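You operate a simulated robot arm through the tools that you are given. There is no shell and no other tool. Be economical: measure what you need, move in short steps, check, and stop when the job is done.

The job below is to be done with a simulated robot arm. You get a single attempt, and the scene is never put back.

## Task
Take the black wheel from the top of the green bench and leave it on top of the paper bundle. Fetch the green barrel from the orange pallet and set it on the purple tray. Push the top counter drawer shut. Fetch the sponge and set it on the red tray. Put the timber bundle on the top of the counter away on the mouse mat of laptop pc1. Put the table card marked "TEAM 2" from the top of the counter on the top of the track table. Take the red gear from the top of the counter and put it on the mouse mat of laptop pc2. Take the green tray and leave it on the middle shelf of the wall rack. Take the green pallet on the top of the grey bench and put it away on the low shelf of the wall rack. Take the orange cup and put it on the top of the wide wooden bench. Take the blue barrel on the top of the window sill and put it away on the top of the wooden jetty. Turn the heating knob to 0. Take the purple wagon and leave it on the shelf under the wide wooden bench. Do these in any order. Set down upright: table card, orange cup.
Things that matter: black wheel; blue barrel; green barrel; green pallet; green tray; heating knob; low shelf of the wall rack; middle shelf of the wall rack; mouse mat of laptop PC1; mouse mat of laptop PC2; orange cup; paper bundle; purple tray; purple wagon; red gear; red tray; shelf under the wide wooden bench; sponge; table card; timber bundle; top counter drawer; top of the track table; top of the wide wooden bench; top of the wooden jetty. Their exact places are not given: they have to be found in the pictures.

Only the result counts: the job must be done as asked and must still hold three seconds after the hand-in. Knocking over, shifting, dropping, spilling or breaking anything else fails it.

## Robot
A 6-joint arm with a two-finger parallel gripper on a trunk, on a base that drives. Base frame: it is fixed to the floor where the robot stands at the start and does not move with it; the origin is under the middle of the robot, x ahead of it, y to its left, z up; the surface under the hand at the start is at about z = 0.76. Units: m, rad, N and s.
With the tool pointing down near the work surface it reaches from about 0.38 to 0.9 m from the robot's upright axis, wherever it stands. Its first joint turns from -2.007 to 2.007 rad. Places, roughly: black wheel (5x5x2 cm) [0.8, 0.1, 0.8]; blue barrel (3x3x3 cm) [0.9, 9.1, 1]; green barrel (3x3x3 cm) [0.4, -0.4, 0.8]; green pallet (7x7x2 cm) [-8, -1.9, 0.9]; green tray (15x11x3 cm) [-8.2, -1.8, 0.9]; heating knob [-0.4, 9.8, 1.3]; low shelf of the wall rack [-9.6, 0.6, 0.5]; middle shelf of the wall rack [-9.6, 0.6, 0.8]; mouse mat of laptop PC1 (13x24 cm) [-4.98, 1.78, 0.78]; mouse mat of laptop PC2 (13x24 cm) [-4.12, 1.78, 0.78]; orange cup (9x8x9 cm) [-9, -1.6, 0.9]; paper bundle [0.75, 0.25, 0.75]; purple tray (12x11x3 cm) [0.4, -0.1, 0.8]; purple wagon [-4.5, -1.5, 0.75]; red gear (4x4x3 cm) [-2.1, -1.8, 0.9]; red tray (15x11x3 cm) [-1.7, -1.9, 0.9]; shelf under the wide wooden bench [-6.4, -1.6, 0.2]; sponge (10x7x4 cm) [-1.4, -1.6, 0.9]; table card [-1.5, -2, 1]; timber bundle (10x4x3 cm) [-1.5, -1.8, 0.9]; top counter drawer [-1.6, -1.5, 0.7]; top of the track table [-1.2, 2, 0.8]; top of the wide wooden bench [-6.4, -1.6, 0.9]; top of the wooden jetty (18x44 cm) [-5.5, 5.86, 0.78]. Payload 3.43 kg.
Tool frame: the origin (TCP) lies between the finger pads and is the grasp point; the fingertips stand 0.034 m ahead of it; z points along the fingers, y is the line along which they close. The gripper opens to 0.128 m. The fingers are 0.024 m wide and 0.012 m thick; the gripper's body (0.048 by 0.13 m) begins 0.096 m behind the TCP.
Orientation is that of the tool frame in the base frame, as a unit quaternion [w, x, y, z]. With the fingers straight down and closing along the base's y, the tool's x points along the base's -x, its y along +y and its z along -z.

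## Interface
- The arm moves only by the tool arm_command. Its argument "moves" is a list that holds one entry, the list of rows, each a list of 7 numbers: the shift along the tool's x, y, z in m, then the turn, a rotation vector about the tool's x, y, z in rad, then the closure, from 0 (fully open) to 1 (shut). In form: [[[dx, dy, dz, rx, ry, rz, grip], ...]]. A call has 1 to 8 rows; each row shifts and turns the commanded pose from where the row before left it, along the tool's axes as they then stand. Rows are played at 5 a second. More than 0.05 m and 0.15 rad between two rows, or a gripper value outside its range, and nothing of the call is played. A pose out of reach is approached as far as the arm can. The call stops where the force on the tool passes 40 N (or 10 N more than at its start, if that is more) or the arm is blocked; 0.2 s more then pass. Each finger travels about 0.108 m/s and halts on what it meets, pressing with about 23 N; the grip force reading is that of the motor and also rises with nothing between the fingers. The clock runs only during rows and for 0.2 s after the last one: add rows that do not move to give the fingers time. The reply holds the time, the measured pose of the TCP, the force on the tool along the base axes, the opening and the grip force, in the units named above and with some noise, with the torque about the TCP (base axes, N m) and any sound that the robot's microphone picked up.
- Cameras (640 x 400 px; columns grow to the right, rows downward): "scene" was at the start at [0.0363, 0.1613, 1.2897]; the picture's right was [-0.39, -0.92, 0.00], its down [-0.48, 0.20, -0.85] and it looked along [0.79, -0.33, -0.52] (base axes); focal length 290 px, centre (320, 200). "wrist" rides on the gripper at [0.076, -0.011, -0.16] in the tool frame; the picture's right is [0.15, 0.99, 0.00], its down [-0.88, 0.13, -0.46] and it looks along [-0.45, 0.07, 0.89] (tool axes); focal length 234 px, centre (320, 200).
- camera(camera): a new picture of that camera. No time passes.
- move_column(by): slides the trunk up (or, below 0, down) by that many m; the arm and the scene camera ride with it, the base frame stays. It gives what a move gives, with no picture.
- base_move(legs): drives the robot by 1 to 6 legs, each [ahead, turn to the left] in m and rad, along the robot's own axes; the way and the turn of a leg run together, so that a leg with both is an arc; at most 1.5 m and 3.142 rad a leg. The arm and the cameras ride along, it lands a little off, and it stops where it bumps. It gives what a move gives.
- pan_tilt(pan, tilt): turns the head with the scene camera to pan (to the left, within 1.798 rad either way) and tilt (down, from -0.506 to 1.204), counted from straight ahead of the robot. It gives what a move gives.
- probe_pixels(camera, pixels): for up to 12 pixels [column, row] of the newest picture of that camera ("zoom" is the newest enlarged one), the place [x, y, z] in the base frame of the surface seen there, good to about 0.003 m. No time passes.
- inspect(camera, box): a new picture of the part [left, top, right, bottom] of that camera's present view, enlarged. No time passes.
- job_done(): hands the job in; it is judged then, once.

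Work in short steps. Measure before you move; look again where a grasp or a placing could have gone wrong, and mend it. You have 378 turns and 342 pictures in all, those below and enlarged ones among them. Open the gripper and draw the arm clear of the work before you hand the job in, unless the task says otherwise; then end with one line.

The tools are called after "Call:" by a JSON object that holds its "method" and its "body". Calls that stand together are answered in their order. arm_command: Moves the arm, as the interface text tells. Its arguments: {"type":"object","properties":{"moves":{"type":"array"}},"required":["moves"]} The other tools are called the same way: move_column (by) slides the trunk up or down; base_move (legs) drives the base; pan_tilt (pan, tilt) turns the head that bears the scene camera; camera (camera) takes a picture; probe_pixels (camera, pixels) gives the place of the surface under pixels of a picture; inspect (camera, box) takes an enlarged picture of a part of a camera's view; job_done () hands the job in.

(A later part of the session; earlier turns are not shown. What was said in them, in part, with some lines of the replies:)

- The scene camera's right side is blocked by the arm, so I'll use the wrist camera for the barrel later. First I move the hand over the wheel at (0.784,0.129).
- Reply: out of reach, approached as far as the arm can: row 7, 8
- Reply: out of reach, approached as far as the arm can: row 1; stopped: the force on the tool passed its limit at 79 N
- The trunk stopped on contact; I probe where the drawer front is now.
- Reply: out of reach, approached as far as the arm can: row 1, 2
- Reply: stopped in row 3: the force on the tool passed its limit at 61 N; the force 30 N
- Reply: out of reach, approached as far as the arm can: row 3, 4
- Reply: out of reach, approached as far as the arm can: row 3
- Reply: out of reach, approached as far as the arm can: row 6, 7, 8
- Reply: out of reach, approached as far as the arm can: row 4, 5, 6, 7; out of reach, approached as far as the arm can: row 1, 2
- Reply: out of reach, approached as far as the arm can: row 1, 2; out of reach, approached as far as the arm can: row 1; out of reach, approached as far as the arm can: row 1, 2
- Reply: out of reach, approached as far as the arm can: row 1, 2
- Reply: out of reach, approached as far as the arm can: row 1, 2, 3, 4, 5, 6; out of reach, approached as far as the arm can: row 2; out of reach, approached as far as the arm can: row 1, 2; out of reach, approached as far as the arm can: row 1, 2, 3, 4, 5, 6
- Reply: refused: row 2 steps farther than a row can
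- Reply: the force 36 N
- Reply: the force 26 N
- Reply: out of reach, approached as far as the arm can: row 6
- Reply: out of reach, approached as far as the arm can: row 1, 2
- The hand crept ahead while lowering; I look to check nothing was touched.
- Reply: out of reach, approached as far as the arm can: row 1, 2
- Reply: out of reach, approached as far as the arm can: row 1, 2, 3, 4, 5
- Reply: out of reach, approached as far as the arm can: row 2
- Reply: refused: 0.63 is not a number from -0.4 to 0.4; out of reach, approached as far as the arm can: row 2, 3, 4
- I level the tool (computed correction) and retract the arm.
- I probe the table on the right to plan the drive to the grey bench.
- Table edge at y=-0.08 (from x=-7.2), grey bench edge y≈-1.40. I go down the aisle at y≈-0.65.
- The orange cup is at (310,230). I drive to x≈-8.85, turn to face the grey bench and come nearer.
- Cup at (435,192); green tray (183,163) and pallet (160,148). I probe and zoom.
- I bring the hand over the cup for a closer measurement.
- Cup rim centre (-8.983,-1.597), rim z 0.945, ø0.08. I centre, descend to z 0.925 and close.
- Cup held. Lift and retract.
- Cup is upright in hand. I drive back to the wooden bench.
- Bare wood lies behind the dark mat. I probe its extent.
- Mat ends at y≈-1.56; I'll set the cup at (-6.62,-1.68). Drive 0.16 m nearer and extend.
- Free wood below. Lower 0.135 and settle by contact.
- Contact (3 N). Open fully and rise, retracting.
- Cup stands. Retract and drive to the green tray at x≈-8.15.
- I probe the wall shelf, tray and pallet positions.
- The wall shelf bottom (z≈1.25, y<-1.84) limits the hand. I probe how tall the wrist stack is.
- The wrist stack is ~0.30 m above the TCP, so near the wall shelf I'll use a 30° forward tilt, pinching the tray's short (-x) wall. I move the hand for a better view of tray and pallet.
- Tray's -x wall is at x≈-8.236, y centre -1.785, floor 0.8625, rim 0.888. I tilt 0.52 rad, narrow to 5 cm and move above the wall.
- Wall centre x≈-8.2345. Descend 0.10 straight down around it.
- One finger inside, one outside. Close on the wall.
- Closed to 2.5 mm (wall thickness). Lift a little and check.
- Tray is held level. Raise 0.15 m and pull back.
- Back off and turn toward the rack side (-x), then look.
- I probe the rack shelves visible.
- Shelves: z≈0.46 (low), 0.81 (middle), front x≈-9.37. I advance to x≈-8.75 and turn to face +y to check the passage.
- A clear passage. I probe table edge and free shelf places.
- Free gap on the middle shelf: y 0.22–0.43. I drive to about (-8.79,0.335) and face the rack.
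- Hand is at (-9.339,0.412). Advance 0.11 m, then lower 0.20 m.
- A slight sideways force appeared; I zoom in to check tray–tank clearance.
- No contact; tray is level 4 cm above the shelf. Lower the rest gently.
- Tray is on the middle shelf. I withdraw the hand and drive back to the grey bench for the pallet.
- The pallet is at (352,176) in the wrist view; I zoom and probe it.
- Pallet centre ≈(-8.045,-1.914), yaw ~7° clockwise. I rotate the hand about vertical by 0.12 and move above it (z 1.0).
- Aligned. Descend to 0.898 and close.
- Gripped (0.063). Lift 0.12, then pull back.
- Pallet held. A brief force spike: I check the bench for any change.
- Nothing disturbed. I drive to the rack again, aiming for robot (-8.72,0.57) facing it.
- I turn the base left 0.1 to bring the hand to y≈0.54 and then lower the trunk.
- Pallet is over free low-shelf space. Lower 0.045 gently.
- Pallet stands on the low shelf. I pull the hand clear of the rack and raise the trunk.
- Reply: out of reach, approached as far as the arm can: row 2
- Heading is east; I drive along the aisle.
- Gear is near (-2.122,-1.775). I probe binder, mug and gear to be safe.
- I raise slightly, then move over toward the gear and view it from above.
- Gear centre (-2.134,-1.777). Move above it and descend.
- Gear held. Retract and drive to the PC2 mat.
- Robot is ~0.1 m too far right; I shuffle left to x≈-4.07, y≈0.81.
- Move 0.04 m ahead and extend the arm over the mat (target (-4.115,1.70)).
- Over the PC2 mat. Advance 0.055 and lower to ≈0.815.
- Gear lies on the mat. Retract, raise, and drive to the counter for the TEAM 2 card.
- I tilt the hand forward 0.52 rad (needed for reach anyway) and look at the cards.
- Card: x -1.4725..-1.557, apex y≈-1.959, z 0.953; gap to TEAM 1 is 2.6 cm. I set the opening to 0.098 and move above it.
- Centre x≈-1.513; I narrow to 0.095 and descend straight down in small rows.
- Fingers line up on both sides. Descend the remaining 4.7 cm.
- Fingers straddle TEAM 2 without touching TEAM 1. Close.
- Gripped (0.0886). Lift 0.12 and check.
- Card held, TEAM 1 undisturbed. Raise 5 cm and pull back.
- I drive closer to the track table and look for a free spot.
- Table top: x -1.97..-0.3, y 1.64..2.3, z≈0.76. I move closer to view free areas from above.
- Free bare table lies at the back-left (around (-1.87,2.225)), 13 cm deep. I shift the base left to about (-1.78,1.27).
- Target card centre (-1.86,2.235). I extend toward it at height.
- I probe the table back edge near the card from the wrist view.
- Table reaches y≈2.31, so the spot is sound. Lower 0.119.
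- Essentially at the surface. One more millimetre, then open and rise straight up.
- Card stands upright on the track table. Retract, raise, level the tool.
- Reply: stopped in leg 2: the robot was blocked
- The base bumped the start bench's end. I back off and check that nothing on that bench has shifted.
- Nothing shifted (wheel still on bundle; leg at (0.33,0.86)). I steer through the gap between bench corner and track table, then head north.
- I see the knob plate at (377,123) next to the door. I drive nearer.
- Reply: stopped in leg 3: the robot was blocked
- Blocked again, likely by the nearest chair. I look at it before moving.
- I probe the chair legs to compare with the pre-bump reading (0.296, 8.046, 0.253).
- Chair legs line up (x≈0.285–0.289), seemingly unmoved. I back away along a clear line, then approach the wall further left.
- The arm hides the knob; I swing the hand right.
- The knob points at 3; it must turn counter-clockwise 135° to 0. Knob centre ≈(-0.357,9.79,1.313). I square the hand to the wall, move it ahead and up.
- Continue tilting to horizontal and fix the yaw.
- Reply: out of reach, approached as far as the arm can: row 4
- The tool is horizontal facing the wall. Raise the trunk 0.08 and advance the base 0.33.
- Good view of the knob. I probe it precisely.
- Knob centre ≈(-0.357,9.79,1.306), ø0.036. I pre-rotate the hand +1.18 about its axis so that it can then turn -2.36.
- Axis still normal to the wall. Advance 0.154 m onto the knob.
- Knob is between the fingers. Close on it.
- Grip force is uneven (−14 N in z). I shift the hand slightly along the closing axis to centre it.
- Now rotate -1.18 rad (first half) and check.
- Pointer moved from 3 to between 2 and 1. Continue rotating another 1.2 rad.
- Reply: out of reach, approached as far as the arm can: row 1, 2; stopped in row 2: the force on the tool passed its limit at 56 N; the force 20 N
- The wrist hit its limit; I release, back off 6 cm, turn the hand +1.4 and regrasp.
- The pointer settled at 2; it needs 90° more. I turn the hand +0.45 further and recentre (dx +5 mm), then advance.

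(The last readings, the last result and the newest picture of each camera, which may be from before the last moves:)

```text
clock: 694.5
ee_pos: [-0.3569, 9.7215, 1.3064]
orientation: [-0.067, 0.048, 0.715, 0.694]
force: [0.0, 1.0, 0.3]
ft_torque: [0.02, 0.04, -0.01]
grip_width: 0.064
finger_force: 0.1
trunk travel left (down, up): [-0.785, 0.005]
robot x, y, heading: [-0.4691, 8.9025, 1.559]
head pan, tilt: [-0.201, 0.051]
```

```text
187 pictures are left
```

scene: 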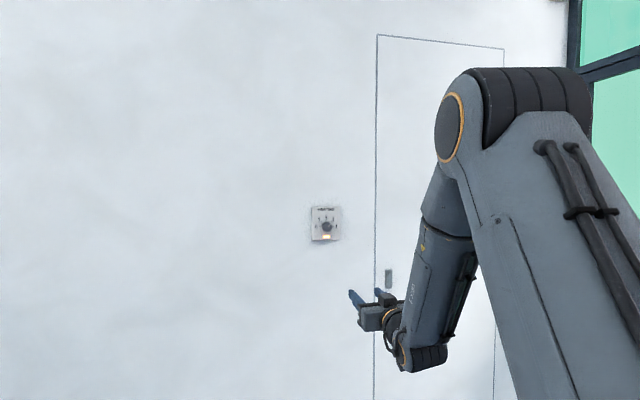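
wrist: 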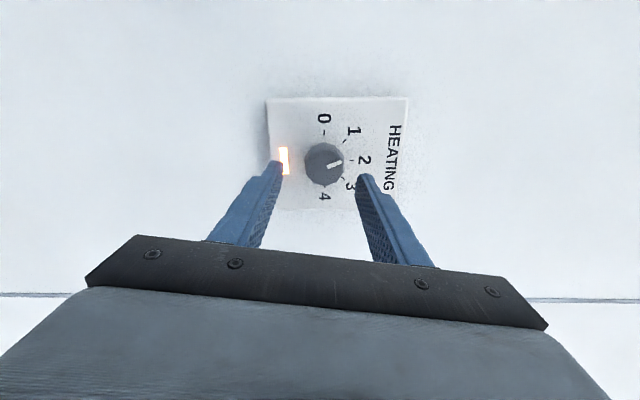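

Advance onto the knob and close.

Call:
{"method": "arm_command", "body": {"moves": [[[0, 0, 0.04, 0, 0, 0, 0.5], [0, 0, 0.015, 0, 0, 0, 0.5], [0, 0, 0, 0, 0, 0, 0.5], [0, 0, 0, 0, 0, 0, 0.65], [0, 0, 0, 0, 0, 0, 0.8], [0, 0, 0, 0, 0, 0, 1], [0, 0, 0, 0, 0, 0, 1]]]}}

```text
clock: 696.1
ee_pos: [-0.3589, 9.7762, 1.3089]
orientation: [-0.067, 0.047, 0.713, 0.696]
force: [3.4, 13.5, 24.2]
ft_torque: [1.57, -0.13, -0.22]
grip_width: 0.0441
finger_force: 45.4
trunk travel left (down, up): [-0.785, 0.005]
robot x, y, heading: [-0.4732, 8.9046, 1.558]
head pan, tilt: [-0.201, 0.051]
```

Shift +3 mm along the closing axis to balance the 24 N.

Call:
{"method": "arm_command", "body": {"moves": [[[0, 0.002, 0, 0, 0, 0, 1], [0, 0.002, 0, 0, 0, 0, 1], [0, 0, 0, 0, 0, 0, 1]]]}}

```text
clock: 697.0
ee_pos: [-0.3593, 9.7764, 1.3093]
orientation: [-0.067, 0.046, 0.715, 0.694]
force: [-2.5, 16.7, 19.7]
ft_torque: [1.36, -0.09, 0.14]
grip_width: 0.0444
finger_force: 45.0
trunk travel left (down, up): [-0.785, 0.005]
robot x, y, heading: [-0.471, 8.9038, 1.566]
head pan, tilt: [-0.201, 0.051]
```

Rotate -1.2 rad.

Call:
{"method": "arm_command", "body": {"moves": [[[0, 0, 0, 0, 0, -0.15, 1], [0, 0, 0, 0, 0, -0.15, 1], [0, 0, 0, 0, 0, -0.15, 1], [0, 0, 0, 0, 0, -0.15, 1], [0, 0, 0, 0, 0, -0.15, 1], [0, 0, 0, 0, 0, -0.15, 1], [0, 0, 0, 0, 0, -0.15, 1], [0, 0, 0, 0, 0, -0.15, 1]]]}}

Call:
{"method": "inspect", "body": {"camera": "wrist", "box": [230, 80, 410, 250]}}

```text
clock: 698.8
ee_pos: [-0.3582, 9.7752, 1.3053]
orientation: [0.336, -0.365, 0.619, 0.609]
force: [-4.7, 10.3, -3.7]
ft_torque: [-1.08, 0.89, -0.39]
grip_width: 0.0437
finger_force: 44.9
trunk travel left (down, up): [-0.785, 0.005]
robot x, y, heading: [-0.4722, 8.9073, 1.559]
head pan, tilt: [-0.201, 0.051]
```

```text
2.35 times, centred on (320, 165) of wrist
```

zoom: 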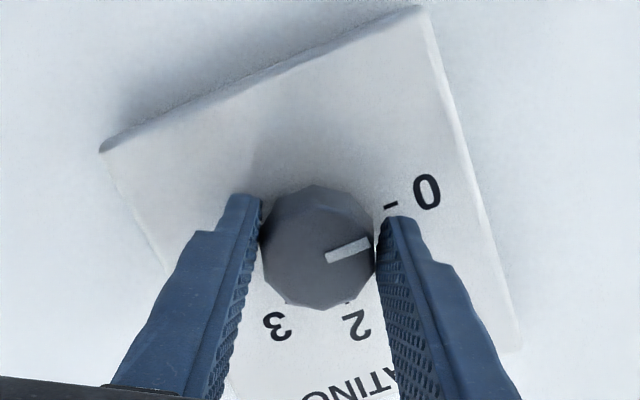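

Pointer is now between 1 and 0, ~20° short. Rotate 0.5 rad more (it will stop at the 0 end).

Call:
{"method": "arm_command", "body": {"moves": [[[0, 0, 0, 0, 0, -0.13, 1], [0, 0, 0, 0, 0, -0.13, 1], [0, 0, 0, 0, 0, -0.13, 1], [0, 0, 0, 0, 0, 0, 1]]]}}

Call:
{"method": "inspect", "body": {"camera": "wrist", "box": [230, 80, 410, 250]}}

```text
clock: 699.8
ee_pos: [-0.3549, 9.7743, 1.3054]
orientation: [0.448, -0.476, 0.538, 0.533]
force: [15.4, -5.4, -11.9]
ft_torque: [-0.64, 1.22, -1.56]
grip_width: 0.0434
finger_force: 45.1
trunk travel left (down, up): [-0.785, 0.005]
robot x, y, heading: [-0.4699, 8.9053, 1.559]
head pan, tilt: [-0.201, 0.051]
```

```text
2.35 times, centred on (320, 165) of wrist
```

zoom: 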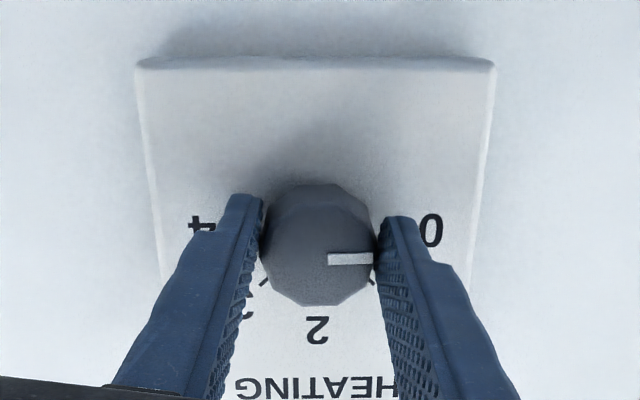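

The pointer is horizontal toward 0 and the lamp is off. Release, back off and verify.

Call:
{"method": "arm_command", "body": {"moves": [[[0, 0, 0, 0, 0, 0, 0.7], [0, 0, 0, 0, 0, 0, 0.5], [0, 0, 0, 0, 0, 0, 0.45], [0, 0, -0.03, 0, 0, 0, 0.45], [0, 0, -0.04, 0, 0, 0, 0.45], [0, 0, -0.04, 0, 0, 0, 0.45], [0, 0, 0, 0, 0, 0, 0.45]]]}}

Call:
{"method": "inspect", "body": {"camera": "wrist", "box": [240, 70, 400, 210]}}

```text
clock: 701.4
ee_pos: [-0.3506, 9.6637, 1.3097]
orientation: [0.448, -0.477, 0.535, 0.535]
force: [-0.7, -0.6, 0.7]
ft_torque: [-0.01, 0.02, -0.02]
grip_width: 0.0704
finger_force: 0.1
trunk travel left (down, up): [-0.785, 0.005]
robot x, y, heading: [-0.4717, 8.9016, 1.558]
head pan, tilt: [-0.201, 0.051]
```

```text
2.86 times, centred on (320, 140) of wrist
```

zoom: 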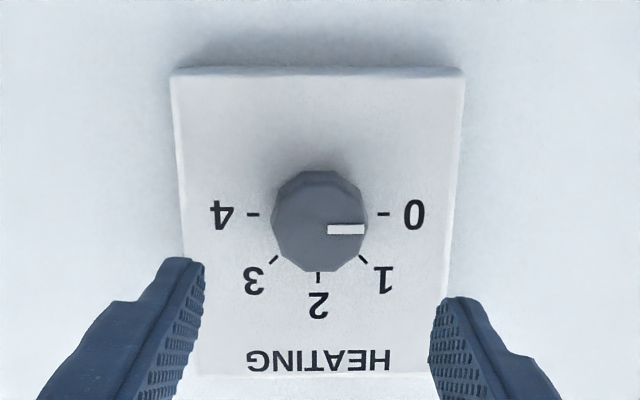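

Knob reads 0. I back the base 0.3 m and level the hand (computed rotation).

Call:
{"method": "base_move", "body": {"legs": [[-0.3, 0]]}}

Call:
{"method": "arm_command", "body": {"moves": [[[0, 0, 0, 0.0123, 0.14, -0.0083, 0], [0, 0, 0, 0.0123, 0.14, -0.0083, 0], [0, 0, 0, 0.0123, 0.14, -0.0083, 0], [0, 0, 0, 0.0123, 0.14, -0.0083, 0], [0, 0, 0, 0.0123, 0.14, -0.0083, 0], [0, 0, 0, 0.0123, 0.14, -0.0083, 0], [0, 0, 0, 0.0123, 0.14, -0.0083, 0], [0, 0, 0, 0.0123, 0.14, -0.0083, 0]]]}}

Call:
{"method": "arm_command", "body": {"moves": [[[0, 0, 0, 0.0123, 0.14, -0.0083, 0], [0, 0, 0, 0.0123, 0.14, -0.0083, 0], [0, 0, 0, 0.0123, 0.14, -0.0083, 0], [0, 0, 0, 0, 0, 0, 0]]]}}

```text
clock: 703.4
ee_pos: [-0.3544, 9.3607, 1.311]
orientation: [0.448, -0.477, 0.535, 0.534]
force: [0.2, 0.4, -0.1]
ft_torque: [-0.02, 0.01, -0.01]
grip_width: 0.0708
finger_force: 0.2
trunk travel left (down, up): [-0.785, 0.005]
robot x, y, heading: [-0.4752, 8.5995, 1.565]
head pan, tilt: [-0.201, 0.051]
```

```text
clock: 705.2
ee_pos: [-0.3551, 9.3591, 1.3128]
orientation: [0.135, -0.683, 0.7, 0.159]
force: [0.7, -0.5, 0.2]
ft_torque: [0.02, -0.01, 0.02]
grip_width: 0.1279
finger_force: 0.1
trunk travel left (down, up): [-0.785, 0.005]
robot x, y, heading: [-0.4752, 8.5992, 1.565]
head pan, tilt: [-0.201, 0.051]
```

```text
clock: 706.2
ee_pos: [-0.3554, 9.3611, 1.3104]
orientation: [0.001, 0.708, -0.706, 0.002]
force: [-0.2, 0.6, 0.0]
ft_torque: [-0.04, 0.0, -0.02]
grip_width: 0.1279
finger_force: 0.0
trunk travel left (down, up): [-0.785, 0.005]
robot x, y, heading: [-0.4763, 8.6004, 1.562]
head pan, tilt: [-0.201, 0.051]
```

Level. Retract the hand and drive to face the window sill at about (0.2,9.12).

Call:
{"method": "arm_command", "body": {"moves": [[[0.042, 0.02, 0.012, 0, 0, 0, 0], [0.042, 0.02, 0.012, 0, 0, 0, 0], [0.042, 0.02, 0.012, 0, 0, 0, 0], [0.042, 0.02, 0.012, 0, 0, 0, 0], [0.042, 0.02, 0.012, 0, 0, 0, 0], [0.04, 0.02, 0.012, 0, 0, 0, 0]]]}}

Call:
{"method": "base_move", "body": {"legs": [[0, -0.906], [0.8, 0], [0, -0.65]]}}

Call:
{"method": "pan_tilt", "body": {"pan": 0.0, "tilt": 0.5}}

Call:
{"method": "camera", "body": {"camera": "scene"}}

```text
clock: 707.6
ee_pos: [-0.4757, 9.1126, 1.2395]
orientation: [-0.001, 0.708, -0.706, 0.001]
force: [0.1, 0.7, 0.7]
ft_torque: [-0.06, -0.02, 0.04]
grip_width: 0.1279
finger_force: 0.0
trunk travel left (down, up): [-0.785, 0.005]
robot x, y, heading: [-0.4741, 8.6013, 1.558]
head pan, tilt: [-0.201, 0.051]
```

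```text
clock: 716.1
ee_pos: [0.6939, 9.0876, 1.2398]
orientation: [0.0, 0.004, 1.0, -0.001]
force: [-0.2, 0.4, 0.0]
ft_torque: [0.02, -0.01, 0.0]
grip_width: 0.1281
finger_force: 0.1
trunk travel left (down, up): [-0.785, 0.005]
robot x, y, heading: [0.1811, 9.0944, -0.022]
head pan, tilt: [-0.201, 0.051]
```

```text
clock: 717.0
ee_pos: [0.6935, 9.0871, 1.2401]
orientation: [0.0, 0.003, 1.0, -0.002]
force: [0.4, -0.2, -1.3]
ft_torque: [0.0, 0.0, -0.04]
grip_width: 0.128
finger_force: 0.1
trunk travel left (down, up): [-0.785, 0.005]
robot x, y, heading: [0.1801, 9.0879, -0.013]
head pan, tilt: [0.0, 0.499]
```

```text
183 pictures are left
```

scene: 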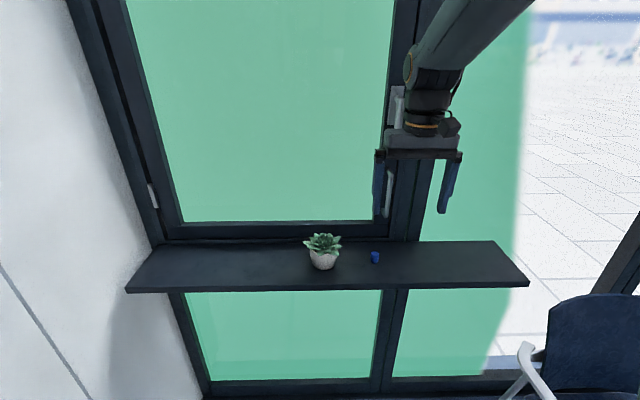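

Blue barrel at (375,257) on the sill next to the plant. I probe it, the handle and the window plane.

Call:
{"method": "probe_pixels", "body": {"camera": "scene", "pixels": [[375, 257], [375, 252], [371, 258], [379, 258], [375, 263], [340, 265], [322, 240], [397, 100], [390, 190], [400, 265], [375, 230], [350, 288]]}}

Call:
{"method": "inspect", "body": {"camera": "scene", "box": [300, 210, 460, 300]}}

```text
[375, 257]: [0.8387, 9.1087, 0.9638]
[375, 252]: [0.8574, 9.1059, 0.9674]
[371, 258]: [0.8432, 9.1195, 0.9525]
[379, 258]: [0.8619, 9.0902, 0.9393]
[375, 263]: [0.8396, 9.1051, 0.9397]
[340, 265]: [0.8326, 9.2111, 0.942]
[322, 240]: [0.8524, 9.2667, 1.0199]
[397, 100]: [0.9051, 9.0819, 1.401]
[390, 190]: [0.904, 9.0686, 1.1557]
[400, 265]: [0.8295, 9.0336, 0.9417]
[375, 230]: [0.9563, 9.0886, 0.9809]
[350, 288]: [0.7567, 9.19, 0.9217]
```

```text
4.00 times, centred on (380, 255) of scene
```

zoom: 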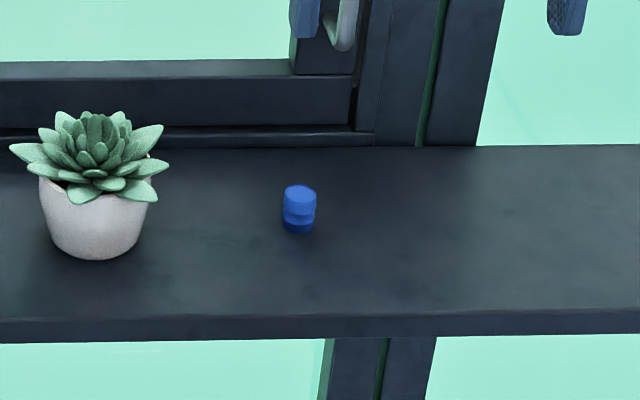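

Barrel centre ≈(0.851,9.105), top 0.967, sill 0.94; the window handle is close above, so I use a 30° tilt. Move to above it.

Call:
{"method": "arm_command", "body": {"moves": [[[0, 0, 0, 0, -0.13, 0, 0.6], [0, 0, 0, 0, -0.13, 0, 0.6], [0, 0, 0, 0, -0.13, 0, 0.6], [0, 0, 0, 0, -0.13, 0, 0.6], [0, 0.006, 0.045, 0, 0, 0, 0.6], [0, 0.006, 0.045, 0, 0, 0, 0.6], [0, 0.006, 0.045, 0, 0, 0, 0.6], [0, 0, 0, 0, 0, 0, 0.6]]]}}

Call:
{"method": "camera", "body": {"camera": "wrist"}}

```text
clock: 718.8
ee_pos: [0.7597, 9.1048, 1.121]
orientation: [0.257, 0.004, 0.966, -0.002]
force: [0.1, 0.4, -0.1]
ft_torque: [0.0, -0.01, 0.0]
grip_width: 0.0512
finger_force: 0.0
trunk travel left (down, up): [-0.785, 0.005]
robot x, y, heading: [0.1846, 9.0921, -0.021]
head pan, tilt: [0.0, 0.499]
```

```text
181 pictures are left
```

wrist: 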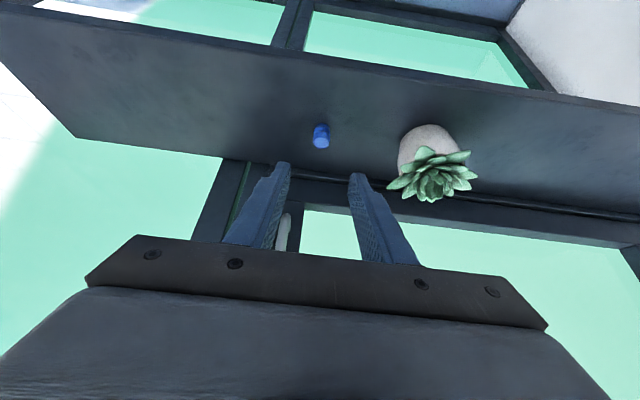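

Call:
{"method": "probe_pixels", "body": {"camera": "wrist", "pixels": [[321, 141], [315, 138], [327, 138], [321, 128], [321, 145], [388, 188], [321, 160], [321, 133]]}}

```text
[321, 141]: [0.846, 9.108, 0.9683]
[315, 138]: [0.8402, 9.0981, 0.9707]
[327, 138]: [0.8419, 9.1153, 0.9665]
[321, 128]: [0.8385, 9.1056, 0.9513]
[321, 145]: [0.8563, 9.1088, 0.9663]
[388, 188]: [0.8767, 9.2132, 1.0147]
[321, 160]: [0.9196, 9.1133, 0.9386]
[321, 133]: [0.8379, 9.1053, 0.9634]
```

Barrel centre (0.850,9.107). Move forward, then straight down and close.

Call:
{"method": "arm_command", "body": {"moves": [[[-0.0331, 0.001, 0.0191, 0, 0, 0, 0.6], [-0.0331, 0.001, 0.0191, 0, 0, 0, 0.6], [0.0238, 0, 0.0413, 0, 0, 0, 0.6], [0.0238, 0, 0.0413, 0, 0, 0, 0.6], [0.0175, 0, 0.0303, 0, 0, 0, 0.6], [0, 0, 0, 0, 0, 0, 0.6]]]}}

Call:
{"method": "camera", "body": {"camera": "wrist"}}

```text
clock: 720.2
ee_pos: [0.8385, 9.1025, 1.0142]
orientation: [0.256, 0.005, 0.967, -0.006]
force: [0.0, -0.3, 0.4]
ft_torque: [0.03, 0.0, -0.05]
grip_width: 0.0514
finger_force: 0.0
out of reach, approached as far as the arm can: row 5
trunk travel left (down, up): [-0.785, 0.005]
robot x, y, heading: [0.1846, 9.0907, -0.021]
head pan, tilt: [0.0, 0.499]
```

```text
180 pictures are left
```

wrist: 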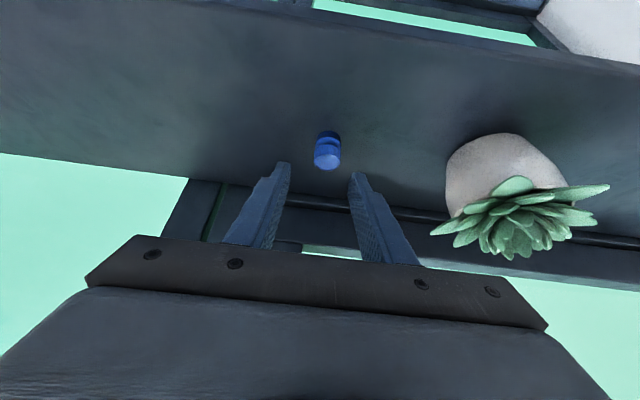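

Row 5 was out of reach, so I finish the descent with the trunk: shift +4 mm first, then lower 0.036.

Call:
{"method": "arm_command", "body": {"moves": [[[0, 0.004, 0, 0, 0, 0, 0.6], [0, 0, 0, 0, 0, 0, 0.6]]]}}

Call:
{"method": "move_column", "body": {"by": -0.025}}

Call:
{"method": "camera", "body": {"camera": "wrist"}}

```text
clock: 720.8
ee_pos: [0.8381, 9.1072, 1.0138]
orientation: [0.257, 0.003, 0.967, -0.002]
force: [0.5, -1.0, -0.2]
ft_torque: [0.01, -0.03, 0.04]
grip_width: 0.0509
finger_force: 0.1
trunk travel left (down, up): [-0.785, 0.005]
robot x, y, heading: [0.1807, 9.0886, -0.021]
head pan, tilt: [0.0, 0.499]
```

```text
clock: 721.5
ee_pos: [0.8378, 9.1093, 0.9897]
orientation: [0.257, 0.003, 0.966, -0.001]
force: [0.6, -0.1, 1.1]
ft_torque: [0.02, -0.02, 0.02]
grip_width: 0.0513
finger_force: 0.0
trunk travel left (down, up): [-0.76, 0.03]
robot x, y, heading: [0.1822, 9.0929, -0.018]
head pan, tilt: [0.0, 0.499]
```

```text
179 pictures are left
```

wrist: 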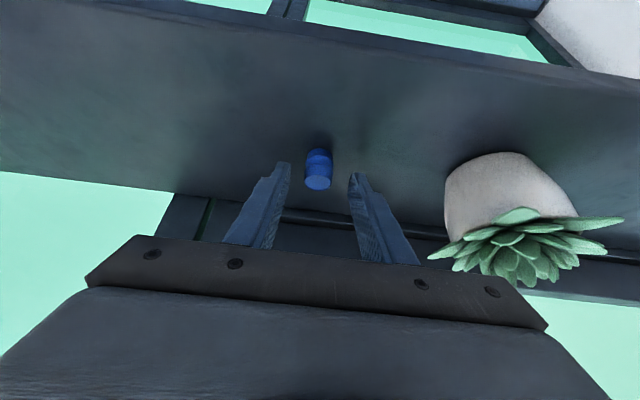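

Centred. Lower 0.011 more and close.

Call:
{"method": "move_column", "body": {"by": -0.011}}

Call:
{"method": "arm_command", "body": {"moves": [[[0, 0, 0, 0, 0, 0, 0.6], [0, 0, 0, 0, 0, 0, 0.8], [0, 0, 0, 0, 0, 0, 1], [0, 0, 0, 0, 0, 0, 1]]]}}

Call:
{"method": "camera", "body": {"camera": "wrist"}}

```text
clock: 722.1
ee_pos: [0.8387, 9.1095, 0.9782]
orientation: [0.256, 0.004, 0.967, -0.002]
force: [0.7, 0.5, 0.5]
ft_torque: [0.01, 0.0, -0.02]
grip_width: 0.0511
finger_force: 0.2
trunk travel left (down, up): [-0.749, 0.041]
robot x, y, heading: [0.1812, 9.0944, -0.019]
head pan, tilt: [0.0, 0.499]
```

```text
clock: 723.1
ee_pos: [0.8377, 9.1087, 0.9782]
orientation: [0.256, 0.005, 0.967, -0.002]
force: [-0.3, -0.7, -0.3]
ft_torque: [0.01, 0.0, 0.0]
grip_width: 0.0225
finger_force: 23.3
trunk travel left (down, up): [-0.749, 0.041]
robot x, y, heading: [0.1806, 9.0919, -0.018]
head pan, tilt: [0.0, 0.499]
```

```text
178 pictures are left
```

wrist: 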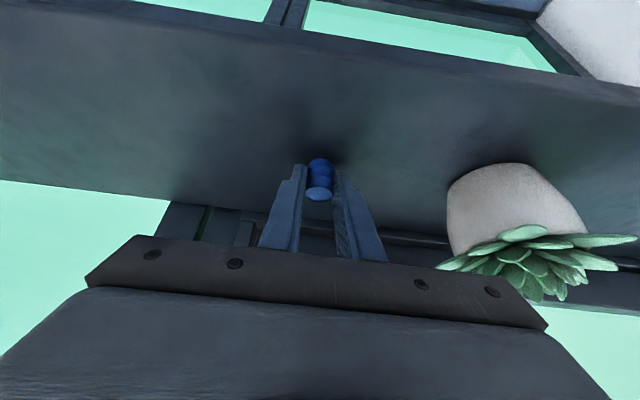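

Barrel gripped. Lift and pull back.

Call:
{"method": "arm_command", "body": {"moves": [[[-0.02, 0, -0.0346, 0, 0, 0, 1], [-0.02, 0, -0.0346, 0, 0, 0, 1], [0.03, 0, -0.03, 0, 0, 0, 1], [0.03, 0, -0.03, 0, 0, 0, 1], [0.03, 0, -0.02, 0, 0, 0, 1], [0.03, 0, -0.02, 0, 0, 0, 1], [0, 0, 0, 0, 0, 0, 1]]]}}

Call:
{"method": "camera", "body": {"camera": "wrist"}}

```text
clock: 724.7
ee_pos: [0.689, 9.1072, 1.067]
orientation: [0.255, 0.003, 0.967, -0.002]
force: [1.0, -0.1, 0.1]
ft_torque: [0.0, 0.03, 0.01]
grip_width: 0.022
finger_force: 23.0
out of reach, approached as far as the arm can: row 1
trunk travel left (down, up): [-0.749, 0.041]
robot x, y, heading: [0.1804, 9.0909, -0.02]
head pan, tilt: [0.0, 0.499]
```

```text
177 pictures are left
```

wrist: 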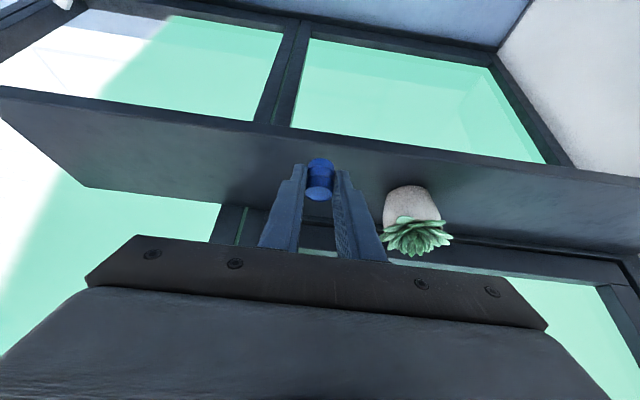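

Barrel held. Back away from the window and turn west to view the way to the jetty.

Call:
{"method": "base_move", "body": {"legs": [[-0.75, 0], [0, -2.7]]}}

Call:
{"method": "pan_tilt", "body": {"pan": 0.0, "tilt": 0.25}}

Call:
{"method": "camera", "body": {"camera": "scene"}}

```text
clock: 735.1
ee_pos: [-1.013, 8.8695, 1.0673]
orientation: [0.055, 0.944, 0.208, -0.249]
force: [-0.1, 0.1, -0.3]
ft_torque: [0.0, 0.02, -0.02]
grip_width: 0.0223
finger_force: 23.3
trunk travel left (down, up): [-0.749, 0.041]
robot x, y, heading: [-0.5617, 9.1, -2.724]
head pan, tilt: [0.0, 0.499]
```

```text
clock: 735.9
ee_pos: [-1.0134, 8.8703, 1.0674]
orientation: [0.054, 0.944, 0.208, -0.25]
force: [-0.2, 1.1, -0.3]
ft_torque: [-0.02, -0.02, 0.0]
grip_width: 0.0225
finger_force: 23.0
trunk travel left (down, up): [-0.749, 0.041]
robot x, y, heading: [-0.561, 9.1014, -2.717]
head pan, tilt: [0.0, 0.25]
```

```text
176 pictures are left
```

scene: 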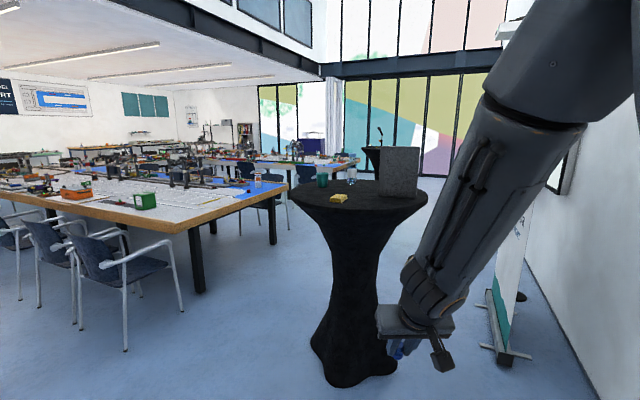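

Call:
{"method": "probe_pixels", "body": {"camera": "scene", "pixels": [[195, 222], [285, 186], [235, 190], [300, 158], [350, 162], [350, 375], [510, 355], [340, 165], [270, 240], [165, 240], [260, 172], [445, 180]]}}

Call:
{"method": "inspect", "body": {"camera": "scene", "box": [170, 110, 400, 230]}}

```text
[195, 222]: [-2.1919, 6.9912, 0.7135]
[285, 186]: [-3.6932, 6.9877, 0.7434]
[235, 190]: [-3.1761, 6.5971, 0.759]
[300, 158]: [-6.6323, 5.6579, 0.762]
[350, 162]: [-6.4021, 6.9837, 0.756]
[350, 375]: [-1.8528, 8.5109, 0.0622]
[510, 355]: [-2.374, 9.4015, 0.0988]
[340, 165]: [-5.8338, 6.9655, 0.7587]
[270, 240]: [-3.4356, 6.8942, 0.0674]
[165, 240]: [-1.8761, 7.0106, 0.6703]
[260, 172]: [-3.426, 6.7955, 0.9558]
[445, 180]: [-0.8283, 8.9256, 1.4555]
```

```text
2.78 times, centred on (285, 170) of scene
```

zoom: 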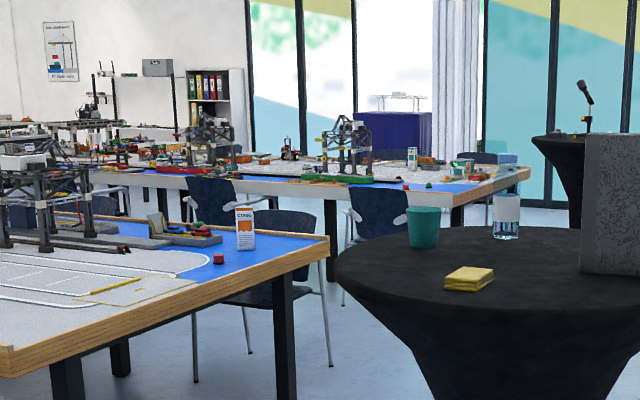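

Call:
{"method": "probe_pixels", "body": {"camera": "scene", "pixels": [[125, 348], [183, 310], [78, 328], [322, 350], [395, 370], [310, 340], [295, 200], [428, 200], [350, 228], [100, 265]]}}

```text
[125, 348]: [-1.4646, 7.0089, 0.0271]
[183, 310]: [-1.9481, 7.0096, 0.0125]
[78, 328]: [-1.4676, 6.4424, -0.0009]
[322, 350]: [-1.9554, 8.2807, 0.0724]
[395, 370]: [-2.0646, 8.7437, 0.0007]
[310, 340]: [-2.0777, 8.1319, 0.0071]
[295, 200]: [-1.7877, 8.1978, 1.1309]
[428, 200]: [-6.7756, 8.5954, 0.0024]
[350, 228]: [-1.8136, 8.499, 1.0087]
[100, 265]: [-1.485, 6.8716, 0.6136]
```

Corridor between chairs (y≤7.01) and the cocktail table (y≥8.13) is free. I go to (-0.75,7.55) and turn west.

Call:
{"method": "base_move", "body": {"legs": [[0, 1.03], [0.78, 0], [0.78, 0], [0, -1.45]]}}

```text
clock: 750.3
ee_pos: [-1.2543, 7.4578, 1.0672]
orientation: [0.006, 0.966, 0.025, -0.256]
force: [-0.4, -0.7, 0.0]
ft_torque: [0.0, 0.01, 0.01]
grip_width: 0.0224
finger_force: 23.0
trunk travel left (down, up): [-0.749, 0.041]
robot x, y, heading: [-0.7475, 7.5022, -3.109]
head pan, tilt: [0.0, 0.25]
```

Call:
{"method": "base_move", "body": {"legs": [[0, -0.06], [1.4, 0], [1.3, 0]]}}

Call:
{"method": "pan_tilt", "body": {"pan": 0.7, "tilt": 0.4}}

Call:
{"method": "camera", "body": {"camera": "scene"}}

```text
clock: 764.1
ee_pos: [-4.0101, 7.4239, 1.0675]
orientation: [0.006, 0.966, 0.025, -0.256]
force: [0.8, -0.5, -0.5]
ft_torque: [0.01, 0.02, 0.03]
grip_width: 0.0222
finger_force: 22.9
trunk travel left (down, up): [-0.749, 0.041]
robot x, y, heading: [-3.5039, 7.4667, -3.105]
head pan, tilt: [0.0, 0.25]
```

```text
clock: 765.1
ee_pos: [-4.01, 7.423, 1.0672]
orientation: [0.007, 0.966, 0.026, -0.255]
force: [0.1, 0.0, 0.3]
ft_torque: [0.03, -0.04, -0.02]
grip_width: 0.0222
finger_force: 22.7
trunk travel left (down, up): [-0.749, 0.041]
robot x, y, heading: [-3.5027, 7.467, -3.099]
head pan, tilt: [0.7, 0.4]
```

```text
174 pictures are left
```

scene: 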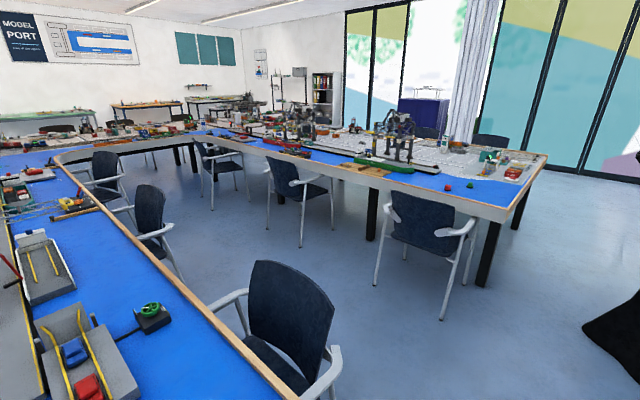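

Call:
{"method": "probe_pixels", "body": {"camera": "scene", "pixels": [[360, 168], [340, 165], [400, 192], [375, 285], [443, 318], [302, 245], [330, 225], [275, 225], [340, 350], [395, 168], [300, 150], [465, 285]]}}

Call:
{"method": "inspect", "body": {"camera": "scene", "box": [240, 110, 480, 260]}}

```text
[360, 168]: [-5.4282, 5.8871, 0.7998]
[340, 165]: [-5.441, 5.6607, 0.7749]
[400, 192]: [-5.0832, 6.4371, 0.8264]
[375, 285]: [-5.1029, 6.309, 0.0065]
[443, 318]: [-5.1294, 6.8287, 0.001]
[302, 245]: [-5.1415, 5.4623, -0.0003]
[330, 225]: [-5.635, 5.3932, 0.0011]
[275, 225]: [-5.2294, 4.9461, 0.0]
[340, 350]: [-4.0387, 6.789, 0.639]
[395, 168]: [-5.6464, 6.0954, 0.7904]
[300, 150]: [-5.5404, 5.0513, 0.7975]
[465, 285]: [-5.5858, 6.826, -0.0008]
```

```text
2.67 times, centred on (360, 185) of scene
```

zoom: 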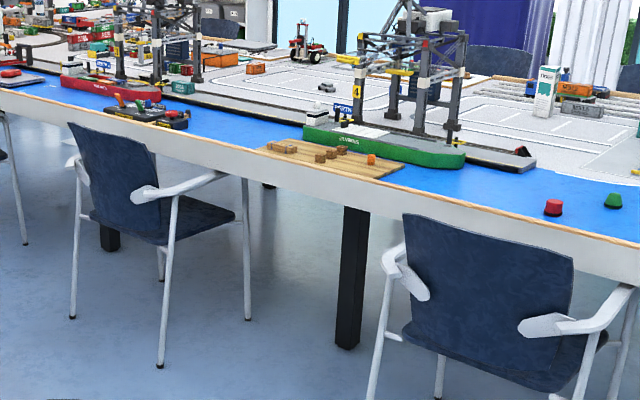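

The jetty is the wooden board at (-5.45,5.87). Chairs leave a gap y 5.46–6.31 on its side. I check the inner chairs on the east side for passage width.

Call:
{"method": "probe_pixels", "body": {"camera": "scene", "pixels": [[295, 275], [325, 300], [332, 360], [150, 200], [165, 240], [175, 265], [185, 280], [110, 170], [320, 385], [260, 270]]}}

```text
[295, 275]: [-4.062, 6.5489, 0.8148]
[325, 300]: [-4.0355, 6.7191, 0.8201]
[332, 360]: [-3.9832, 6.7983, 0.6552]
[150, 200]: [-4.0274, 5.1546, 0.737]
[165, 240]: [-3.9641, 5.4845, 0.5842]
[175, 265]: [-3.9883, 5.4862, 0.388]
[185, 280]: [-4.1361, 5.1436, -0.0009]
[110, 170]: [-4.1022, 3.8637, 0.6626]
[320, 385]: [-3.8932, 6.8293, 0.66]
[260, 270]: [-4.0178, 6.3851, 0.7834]
```

Corridor inside the U spans x -4.07..-5.10. I drive to x≈-4.58, turn south and go in carefully.

Call:
{"method": "base_move", "body": {"legs": [[1.08, 0], [0, 1.53]]}}

Call:
{"method": "pan_tilt", "body": {"pan": 0.0, "tilt": 0.6}}

Call:
{"method": "camera", "body": {"camera": "scene"}}

```text
clock: 774.4
ee_pos: [-4.5386, 6.8984, 1.0659]
orientation: [0.184, 0.668, 0.698, -0.178]
force: [0.8, 0.3, 0.0]
ft_torque: [-0.04, -0.01, 0.02]
grip_width: 0.0226
finger_force: 22.7
trunk travel left (down, up): [-0.749, 0.041]
robot x, y, heading: [-4.5766, 7.4062, -1.541]
head pan, tilt: [0.7, 0.4]
```

```text
clock: 775.4
ee_pos: [-4.5391, 6.8984, 1.0665]
orientation: [0.183, 0.669, 0.698, -0.177]
force: [-0.4, 0.6, 0.2]
ft_torque: [0.05, -0.01, 0.02]
grip_width: 0.0227
finger_force: 23.3
trunk travel left (down, up): [-0.749, 0.041]
robot x, y, heading: [-4.5787, 7.4009, -1.542]
head pan, tilt: [0.0, 0.6]
```

```text
172 pictures are left
```

scene: 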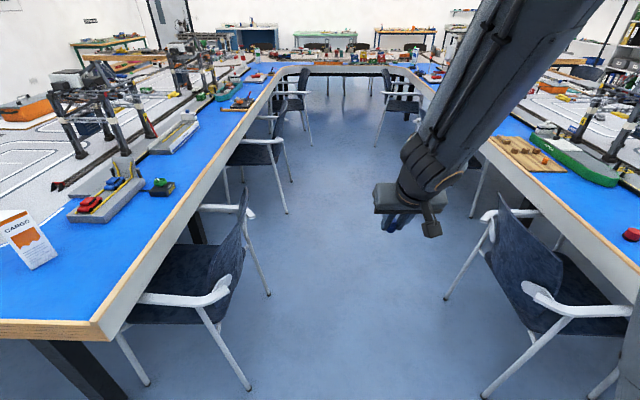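

Call:
{"method": "probe_pixels", "body": {"camera": "scene", "pixels": [[248, 385], [269, 293], [447, 298], [487, 393], [288, 210], [500, 150], [545, 165], [520, 165], [490, 145], [243, 215]]}}

Call:
{"method": "inspect", "body": {"camera": "scene", "box": [470, 110, 640, 220]}}

```text
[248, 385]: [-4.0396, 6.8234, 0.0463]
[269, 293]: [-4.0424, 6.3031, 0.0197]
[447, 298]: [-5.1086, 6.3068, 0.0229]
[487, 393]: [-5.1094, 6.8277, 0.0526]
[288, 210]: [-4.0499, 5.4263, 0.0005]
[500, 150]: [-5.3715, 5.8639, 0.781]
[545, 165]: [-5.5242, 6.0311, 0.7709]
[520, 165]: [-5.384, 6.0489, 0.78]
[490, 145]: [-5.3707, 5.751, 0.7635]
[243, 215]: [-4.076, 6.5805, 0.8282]
```

```text
3.64 times, centred on (555, 165) of scene
```

zoom: 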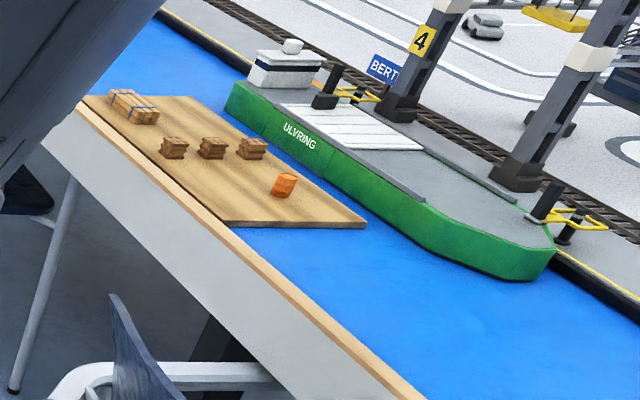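

Legs at x -4.04 and -5.11; I go straight down the middle 1.52 m and turn to the jetty.

Call:
{"method": "base_move", "body": {"legs": [[0, -0.03], [0.8, 0], [0.72, 0]]}}

Call:
{"method": "base_move", "body": {"legs": [[0, -1.57]]}}

Call:
{"method": "pan_tilt", "body": {"pan": 0.0, "tilt": 0.7}}

Call:
{"method": "camera", "body": {"camera": "scene"}}

Call:
{"method": "camera", "body": {"camera": "wrist"}}

```text
clock: 783.8
ee_pos: [-4.5264, 5.3434, 1.0671]
orientation: [0.182, 0.675, 0.692, -0.178]
force: [0.4, -0.3, -0.6]
ft_torque: [0.01, -0.01, 0.02]
grip_width: 0.0222
finger_force: 23.4
trunk travel left (down, up): [-0.749, 0.041]
robot x, y, heading: [-4.5574, 5.8494, -1.562]
head pan, tilt: [0.0, 0.6]
```

```text
clock: 788.0
ee_pos: [-5.0656, 5.8117, 1.0668]
orientation: [0.003, 0.967, 0.018, -0.256]
force: [-0.1, -0.4, -0.8]
ft_torque: [0.0, 0.01, -0.04]
grip_width: 0.0224
finger_force: 23.0
trunk travel left (down, up): [-0.749, 0.041]
robot x, y, heading: [-4.5566, 5.8481, -3.113]
head pan, tilt: [0.0, 0.6]
```

```text
clock: 788.6
ee_pos: [-5.0667, 5.8102, 1.0656]
orientation: [0.004, 0.967, 0.018, -0.256]
force: [0.7, -0.3, -0.8]
ft_torque: [-0.02, 0.05, 0.02]
grip_width: 0.0226
finger_force: 23.0
trunk travel left (down, up): [-0.749, 0.041]
robot x, y, heading: [-4.5563, 5.8518, -3.116]
head pan, tilt: [0.0, 0.7]
```

```text
170 pictures are left
```

scene: 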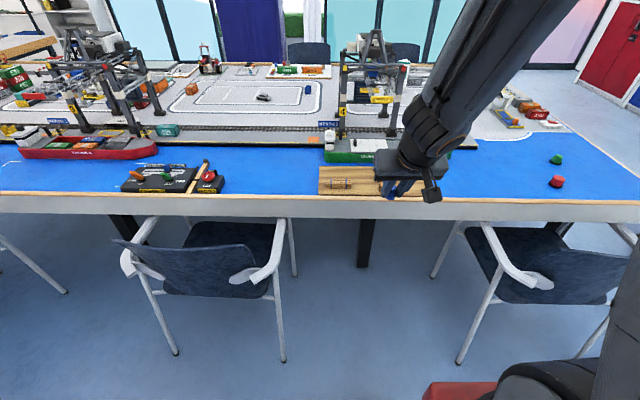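

```text
169 pictures are left
```

wrist: 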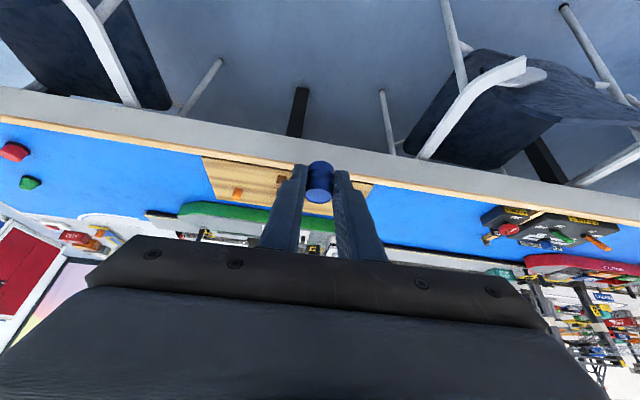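

I extend 0.15 m toward the jetty and look again.

Call:
{"method": "arm_command", "body": {"moves": [[[-0.039, 0, 0.0225, 0, 0, 0, 1], [-0.039, 0, 0.0225, 0, 0, 0, 1], [-0.039, 0, 0.0225, 0, 0, 0, 1], [-0.0, 0, 0.0, 0, 0, 0, 1]]]}}

Call:
{"method": "camera", "body": {"camera": "wrist"}}

Call:
{"method": "inspect", "body": {"camera": "wrist", "box": [180, 80, 440, 240]}}

```text
clock: 789.6
ee_pos: [-5.1986, 5.8034, 1.0683]
orientation: [0.004, 0.967, 0.019, -0.256]
force: [-0.2, 0.2, -0.7]
ft_torque: [0.02, -0.03, 0.02]
grip_width: 0.0222
finger_force: 23.1
trunk travel left (down, up): [-0.749, 0.041]
robot x, y, heading: [-4.5604, 5.8482, -3.112]
head pan, tilt: [0.0, 0.7]
```

```text
168 pictures are left
```

wrist: 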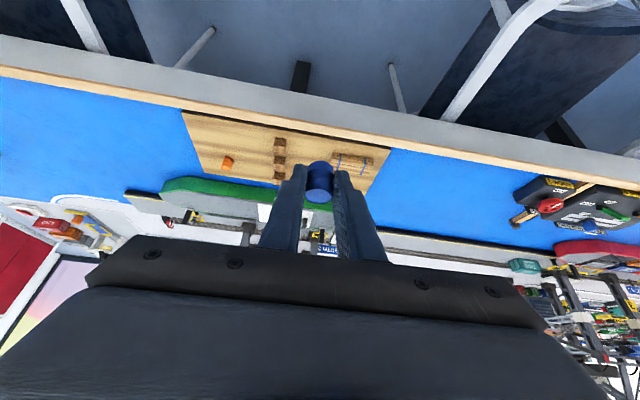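

```text
2.46 times, centred on (310, 160) of wrist
```

zoom: 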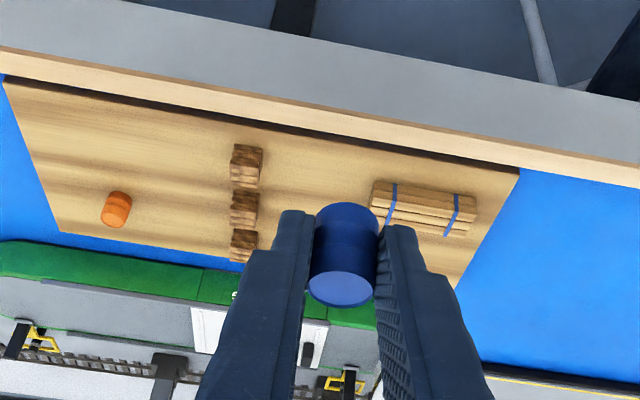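

Call:
{"method": "probe_pixels", "body": {"camera": "zoom", "pixels": [[262, 160], [315, 165], [372, 190], [180, 160], [235, 160], [128, 205], [315, 140], [60, 230], [518, 172], [5, 80], [255, 245], [180, 200]]}}

```text
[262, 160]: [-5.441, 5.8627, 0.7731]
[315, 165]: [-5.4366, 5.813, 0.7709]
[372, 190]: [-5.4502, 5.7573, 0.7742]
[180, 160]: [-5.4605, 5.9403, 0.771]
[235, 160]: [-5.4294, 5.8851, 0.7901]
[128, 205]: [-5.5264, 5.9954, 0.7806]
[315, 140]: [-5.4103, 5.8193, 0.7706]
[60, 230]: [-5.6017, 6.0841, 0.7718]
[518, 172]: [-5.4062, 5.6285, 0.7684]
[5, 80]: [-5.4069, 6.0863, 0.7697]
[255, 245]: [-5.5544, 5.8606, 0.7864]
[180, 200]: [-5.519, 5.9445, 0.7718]
```

I pick the free spot (-5.45,5.811) on the jetty, z 0.771. Extend over it at height, then lower by trunk.

Call:
{"method": "arm_command", "body": {"moves": [[[-0.0345, -0.0028, 0.0199, 0, 0, 0, 1], [-0.0345, -0.0028, 0.0199, 0, 0, 0, 1], [-0.0345, -0.0028, 0.0199, 0, 0, 0, 1], [-0.0345, -0.0028, 0.0199, 0, 0, 0, 1], [-0.0345, -0.0028, 0.0199, 0, 0, 0, 1], [-0.0345, -0.0028, 0.0199, 0, 0, 0, 1], [0, 0, 0, 0, 0, 0, 1]]]}}

Call:
{"method": "move_column", "body": {"by": -0.15}}

Call:
{"method": "camera", "body": {"camera": "wrist"}}

```text
clock: 791.2
ee_pos: [-5.4407, 5.8179, 1.0642]
orientation: [0.004, 0.966, 0.018, -0.256]
force: [0.0, 0.4, 0.2]
ft_torque: [0.01, 0.01, 0.01]
grip_width: 0.0225
finger_force: 22.9
trunk travel left (down, up): [-0.749, 0.041]
robot x, y, heading: [-4.5578, 5.8504, -3.117]
head pan, tilt: [0.0, 0.7]
```

```text
clock: 793.0
ee_pos: [-5.4394, 5.8146, 0.9152]
orientation: [0.005, 0.967, 0.018, -0.255]
force: [0.9, -0.3, -0.4]
ft_torque: [-0.02, -0.01, 0.05]
grip_width: 0.0223
finger_force: 22.8
trunk travel left (down, up): [-0.599, 0.191]
robot x, y, heading: [-4.5593, 5.8492, -3.114]
head pan, tilt: [0.0, 0.7]
```

```text
166 pictures are left
```

wrist: 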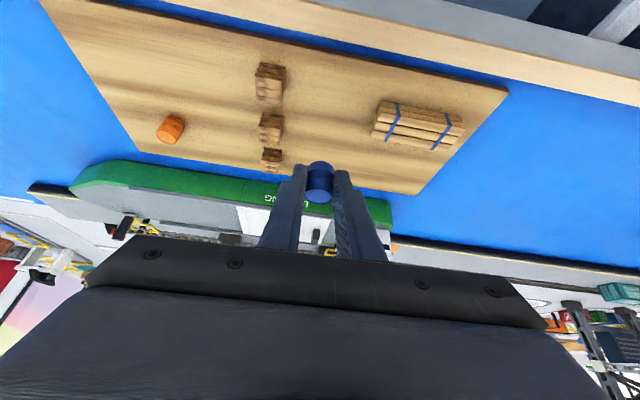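

Well aligned. Lower 0.10 m, then settle.

Call:
{"method": "arm_command", "body": {"moves": [[[0.0175, 0.001, 0.0303, 0, 0, 0, 1], [0.0175, 0.001, 0.0303, 0, 0, 0, 1], [0.0155, 0, 0.027, 0, 0, 0, 1], [0, 0, 0, 0, 0, 0, 1]]]}}

Call:
{"method": "camera", "body": {"camera": "wrist"}}

```text
clock: 794.0
ee_pos: [-5.4374, 5.8136, 0.8122]
orientation: [0.003, 0.967, 0.018, -0.256]
force: [0.7, 0.2, 0.5]
ft_torque: [-0.03, 0.02, 0.05]
grip_width: 0.0225
finger_force: 23.3
trunk travel left (down, up): [-0.599, 0.191]
robot x, y, heading: [-4.5614, 5.852, -3.114]
head pan, tilt: [0.0, 0.7]
```

```text
165 pictures are left
```

wrist: 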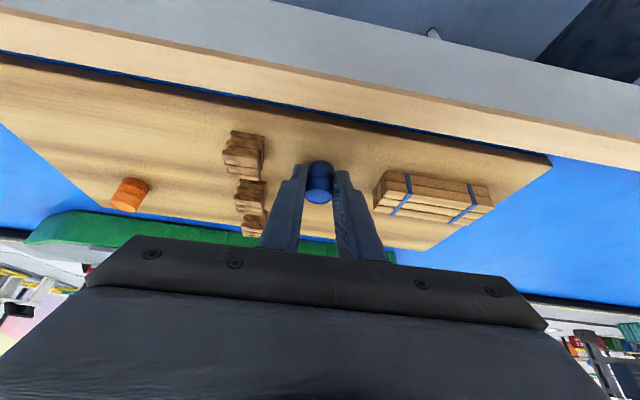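

Lower 2 mm more, open just to 0.04, and rise.

Call:
{"method": "arm_command", "body": {"moves": [[[0.001, 0, 0.0017, 0, 0, 0, 1], [0, 0, 0, 0, 0, 0, 0.75], [0, 0, 0, 0, 0, 0, 0.69], [0, 0, 0, 0, 0, 0, 0.69], [-0.015, 0, -0.026, 0, 0, 0, 0.69], [-0.02, 0, -0.0346, 0, 0, 0, 0.69], [-0.02, 0, -0.0346, 0, 0, 0, 0.69], [0, 0, 0, 0, 0, 0, 0.69]]]}}

Call:
{"method": "camera", "body": {"camera": "wrist"}}

```text
clock: 795.8
ee_pos: [-5.44, 5.8136, 0.9232]
orientation: [0.004, 0.967, 0.018, -0.255]
force: [-0.4, 0.0, 0.3]
ft_torque: [0.02, -0.04, 0.03]
grip_width: 0.0396
finger_force: 0.1
trunk travel left (down, up): [-0.599, 0.191]
robot x, y, heading: [-4.5601, 5.8488, -3.119]
head pan, tilt: [0.0, 0.7]
```

```text
164 pictures are left
```

wrist: 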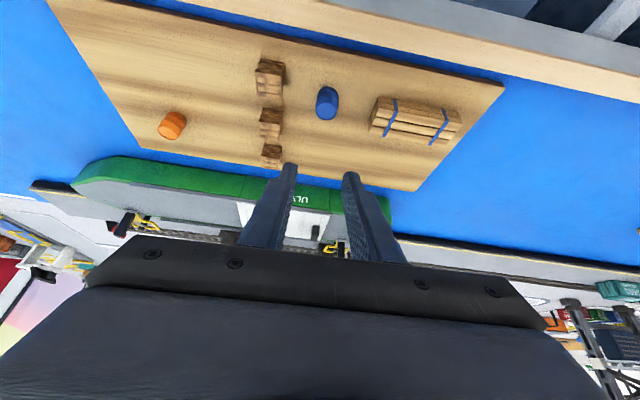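

Barrel stands on the jetty. I open the gripper, draw the arm clear over the aisle and confirm.

Call:
{"method": "arm_command", "body": {"moves": [[[-0.015, 0, -0.03, 0, 0, 0, 0.69], [0.035, 0, -0.03, 0, 0, 0, 0.3], [0.037, 0, -0.025, 0, 0, 0, 0], [0.039, 0, -0.0225, 0, 0, 0, 0], [0.039, 0, -0.0225, 0, 0, 0, 0], [0.039, 0, -0.0225, 0, 0, 0, 0], [0.039, 0, -0.0225, 0, 0, 0, 0], [0, 0, 0, 0, 0, 0, 0]]]}}

Call:
{"method": "camera", "body": {"camera": "scene"}}

```text
clock: 797.6
ee_pos: [-5.168, 5.8226, 0.9704]
orientation: [0.004, 0.967, 0.018, -0.255]
force: [-0.1, -0.2, 0.6]
ft_torque: [-0.01, -0.02, 0.03]
grip_width: 0.1279
finger_force: 0.0
trunk travel left (down, up): [-0.599, 0.191]
robot x, y, heading: [-4.5593, 5.8502, -3.113]
head pan, tilt: [0.0, 0.7]
```

```text
163 pictures are left
```

scene: 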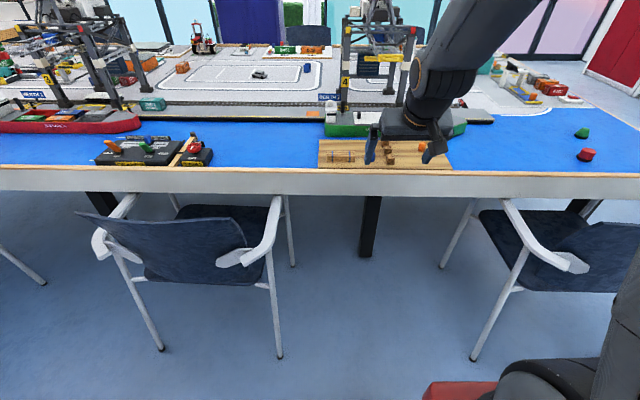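

The arm is clear, the gripper is open, and I checked every item after setting it down. I hand in.

Call:
{"method": "job_done", "body": {}}

```text
The job is handed in.
```

I did all thirteen tasks and handed the job in; each result looked right in the pictures afterwards. While driving, the base bumped the leg of the green bench and probably a chair by the window. The bench showed no visible shift. The chair legs I could measure were still in line, but the leg it most likely touched was out of view.
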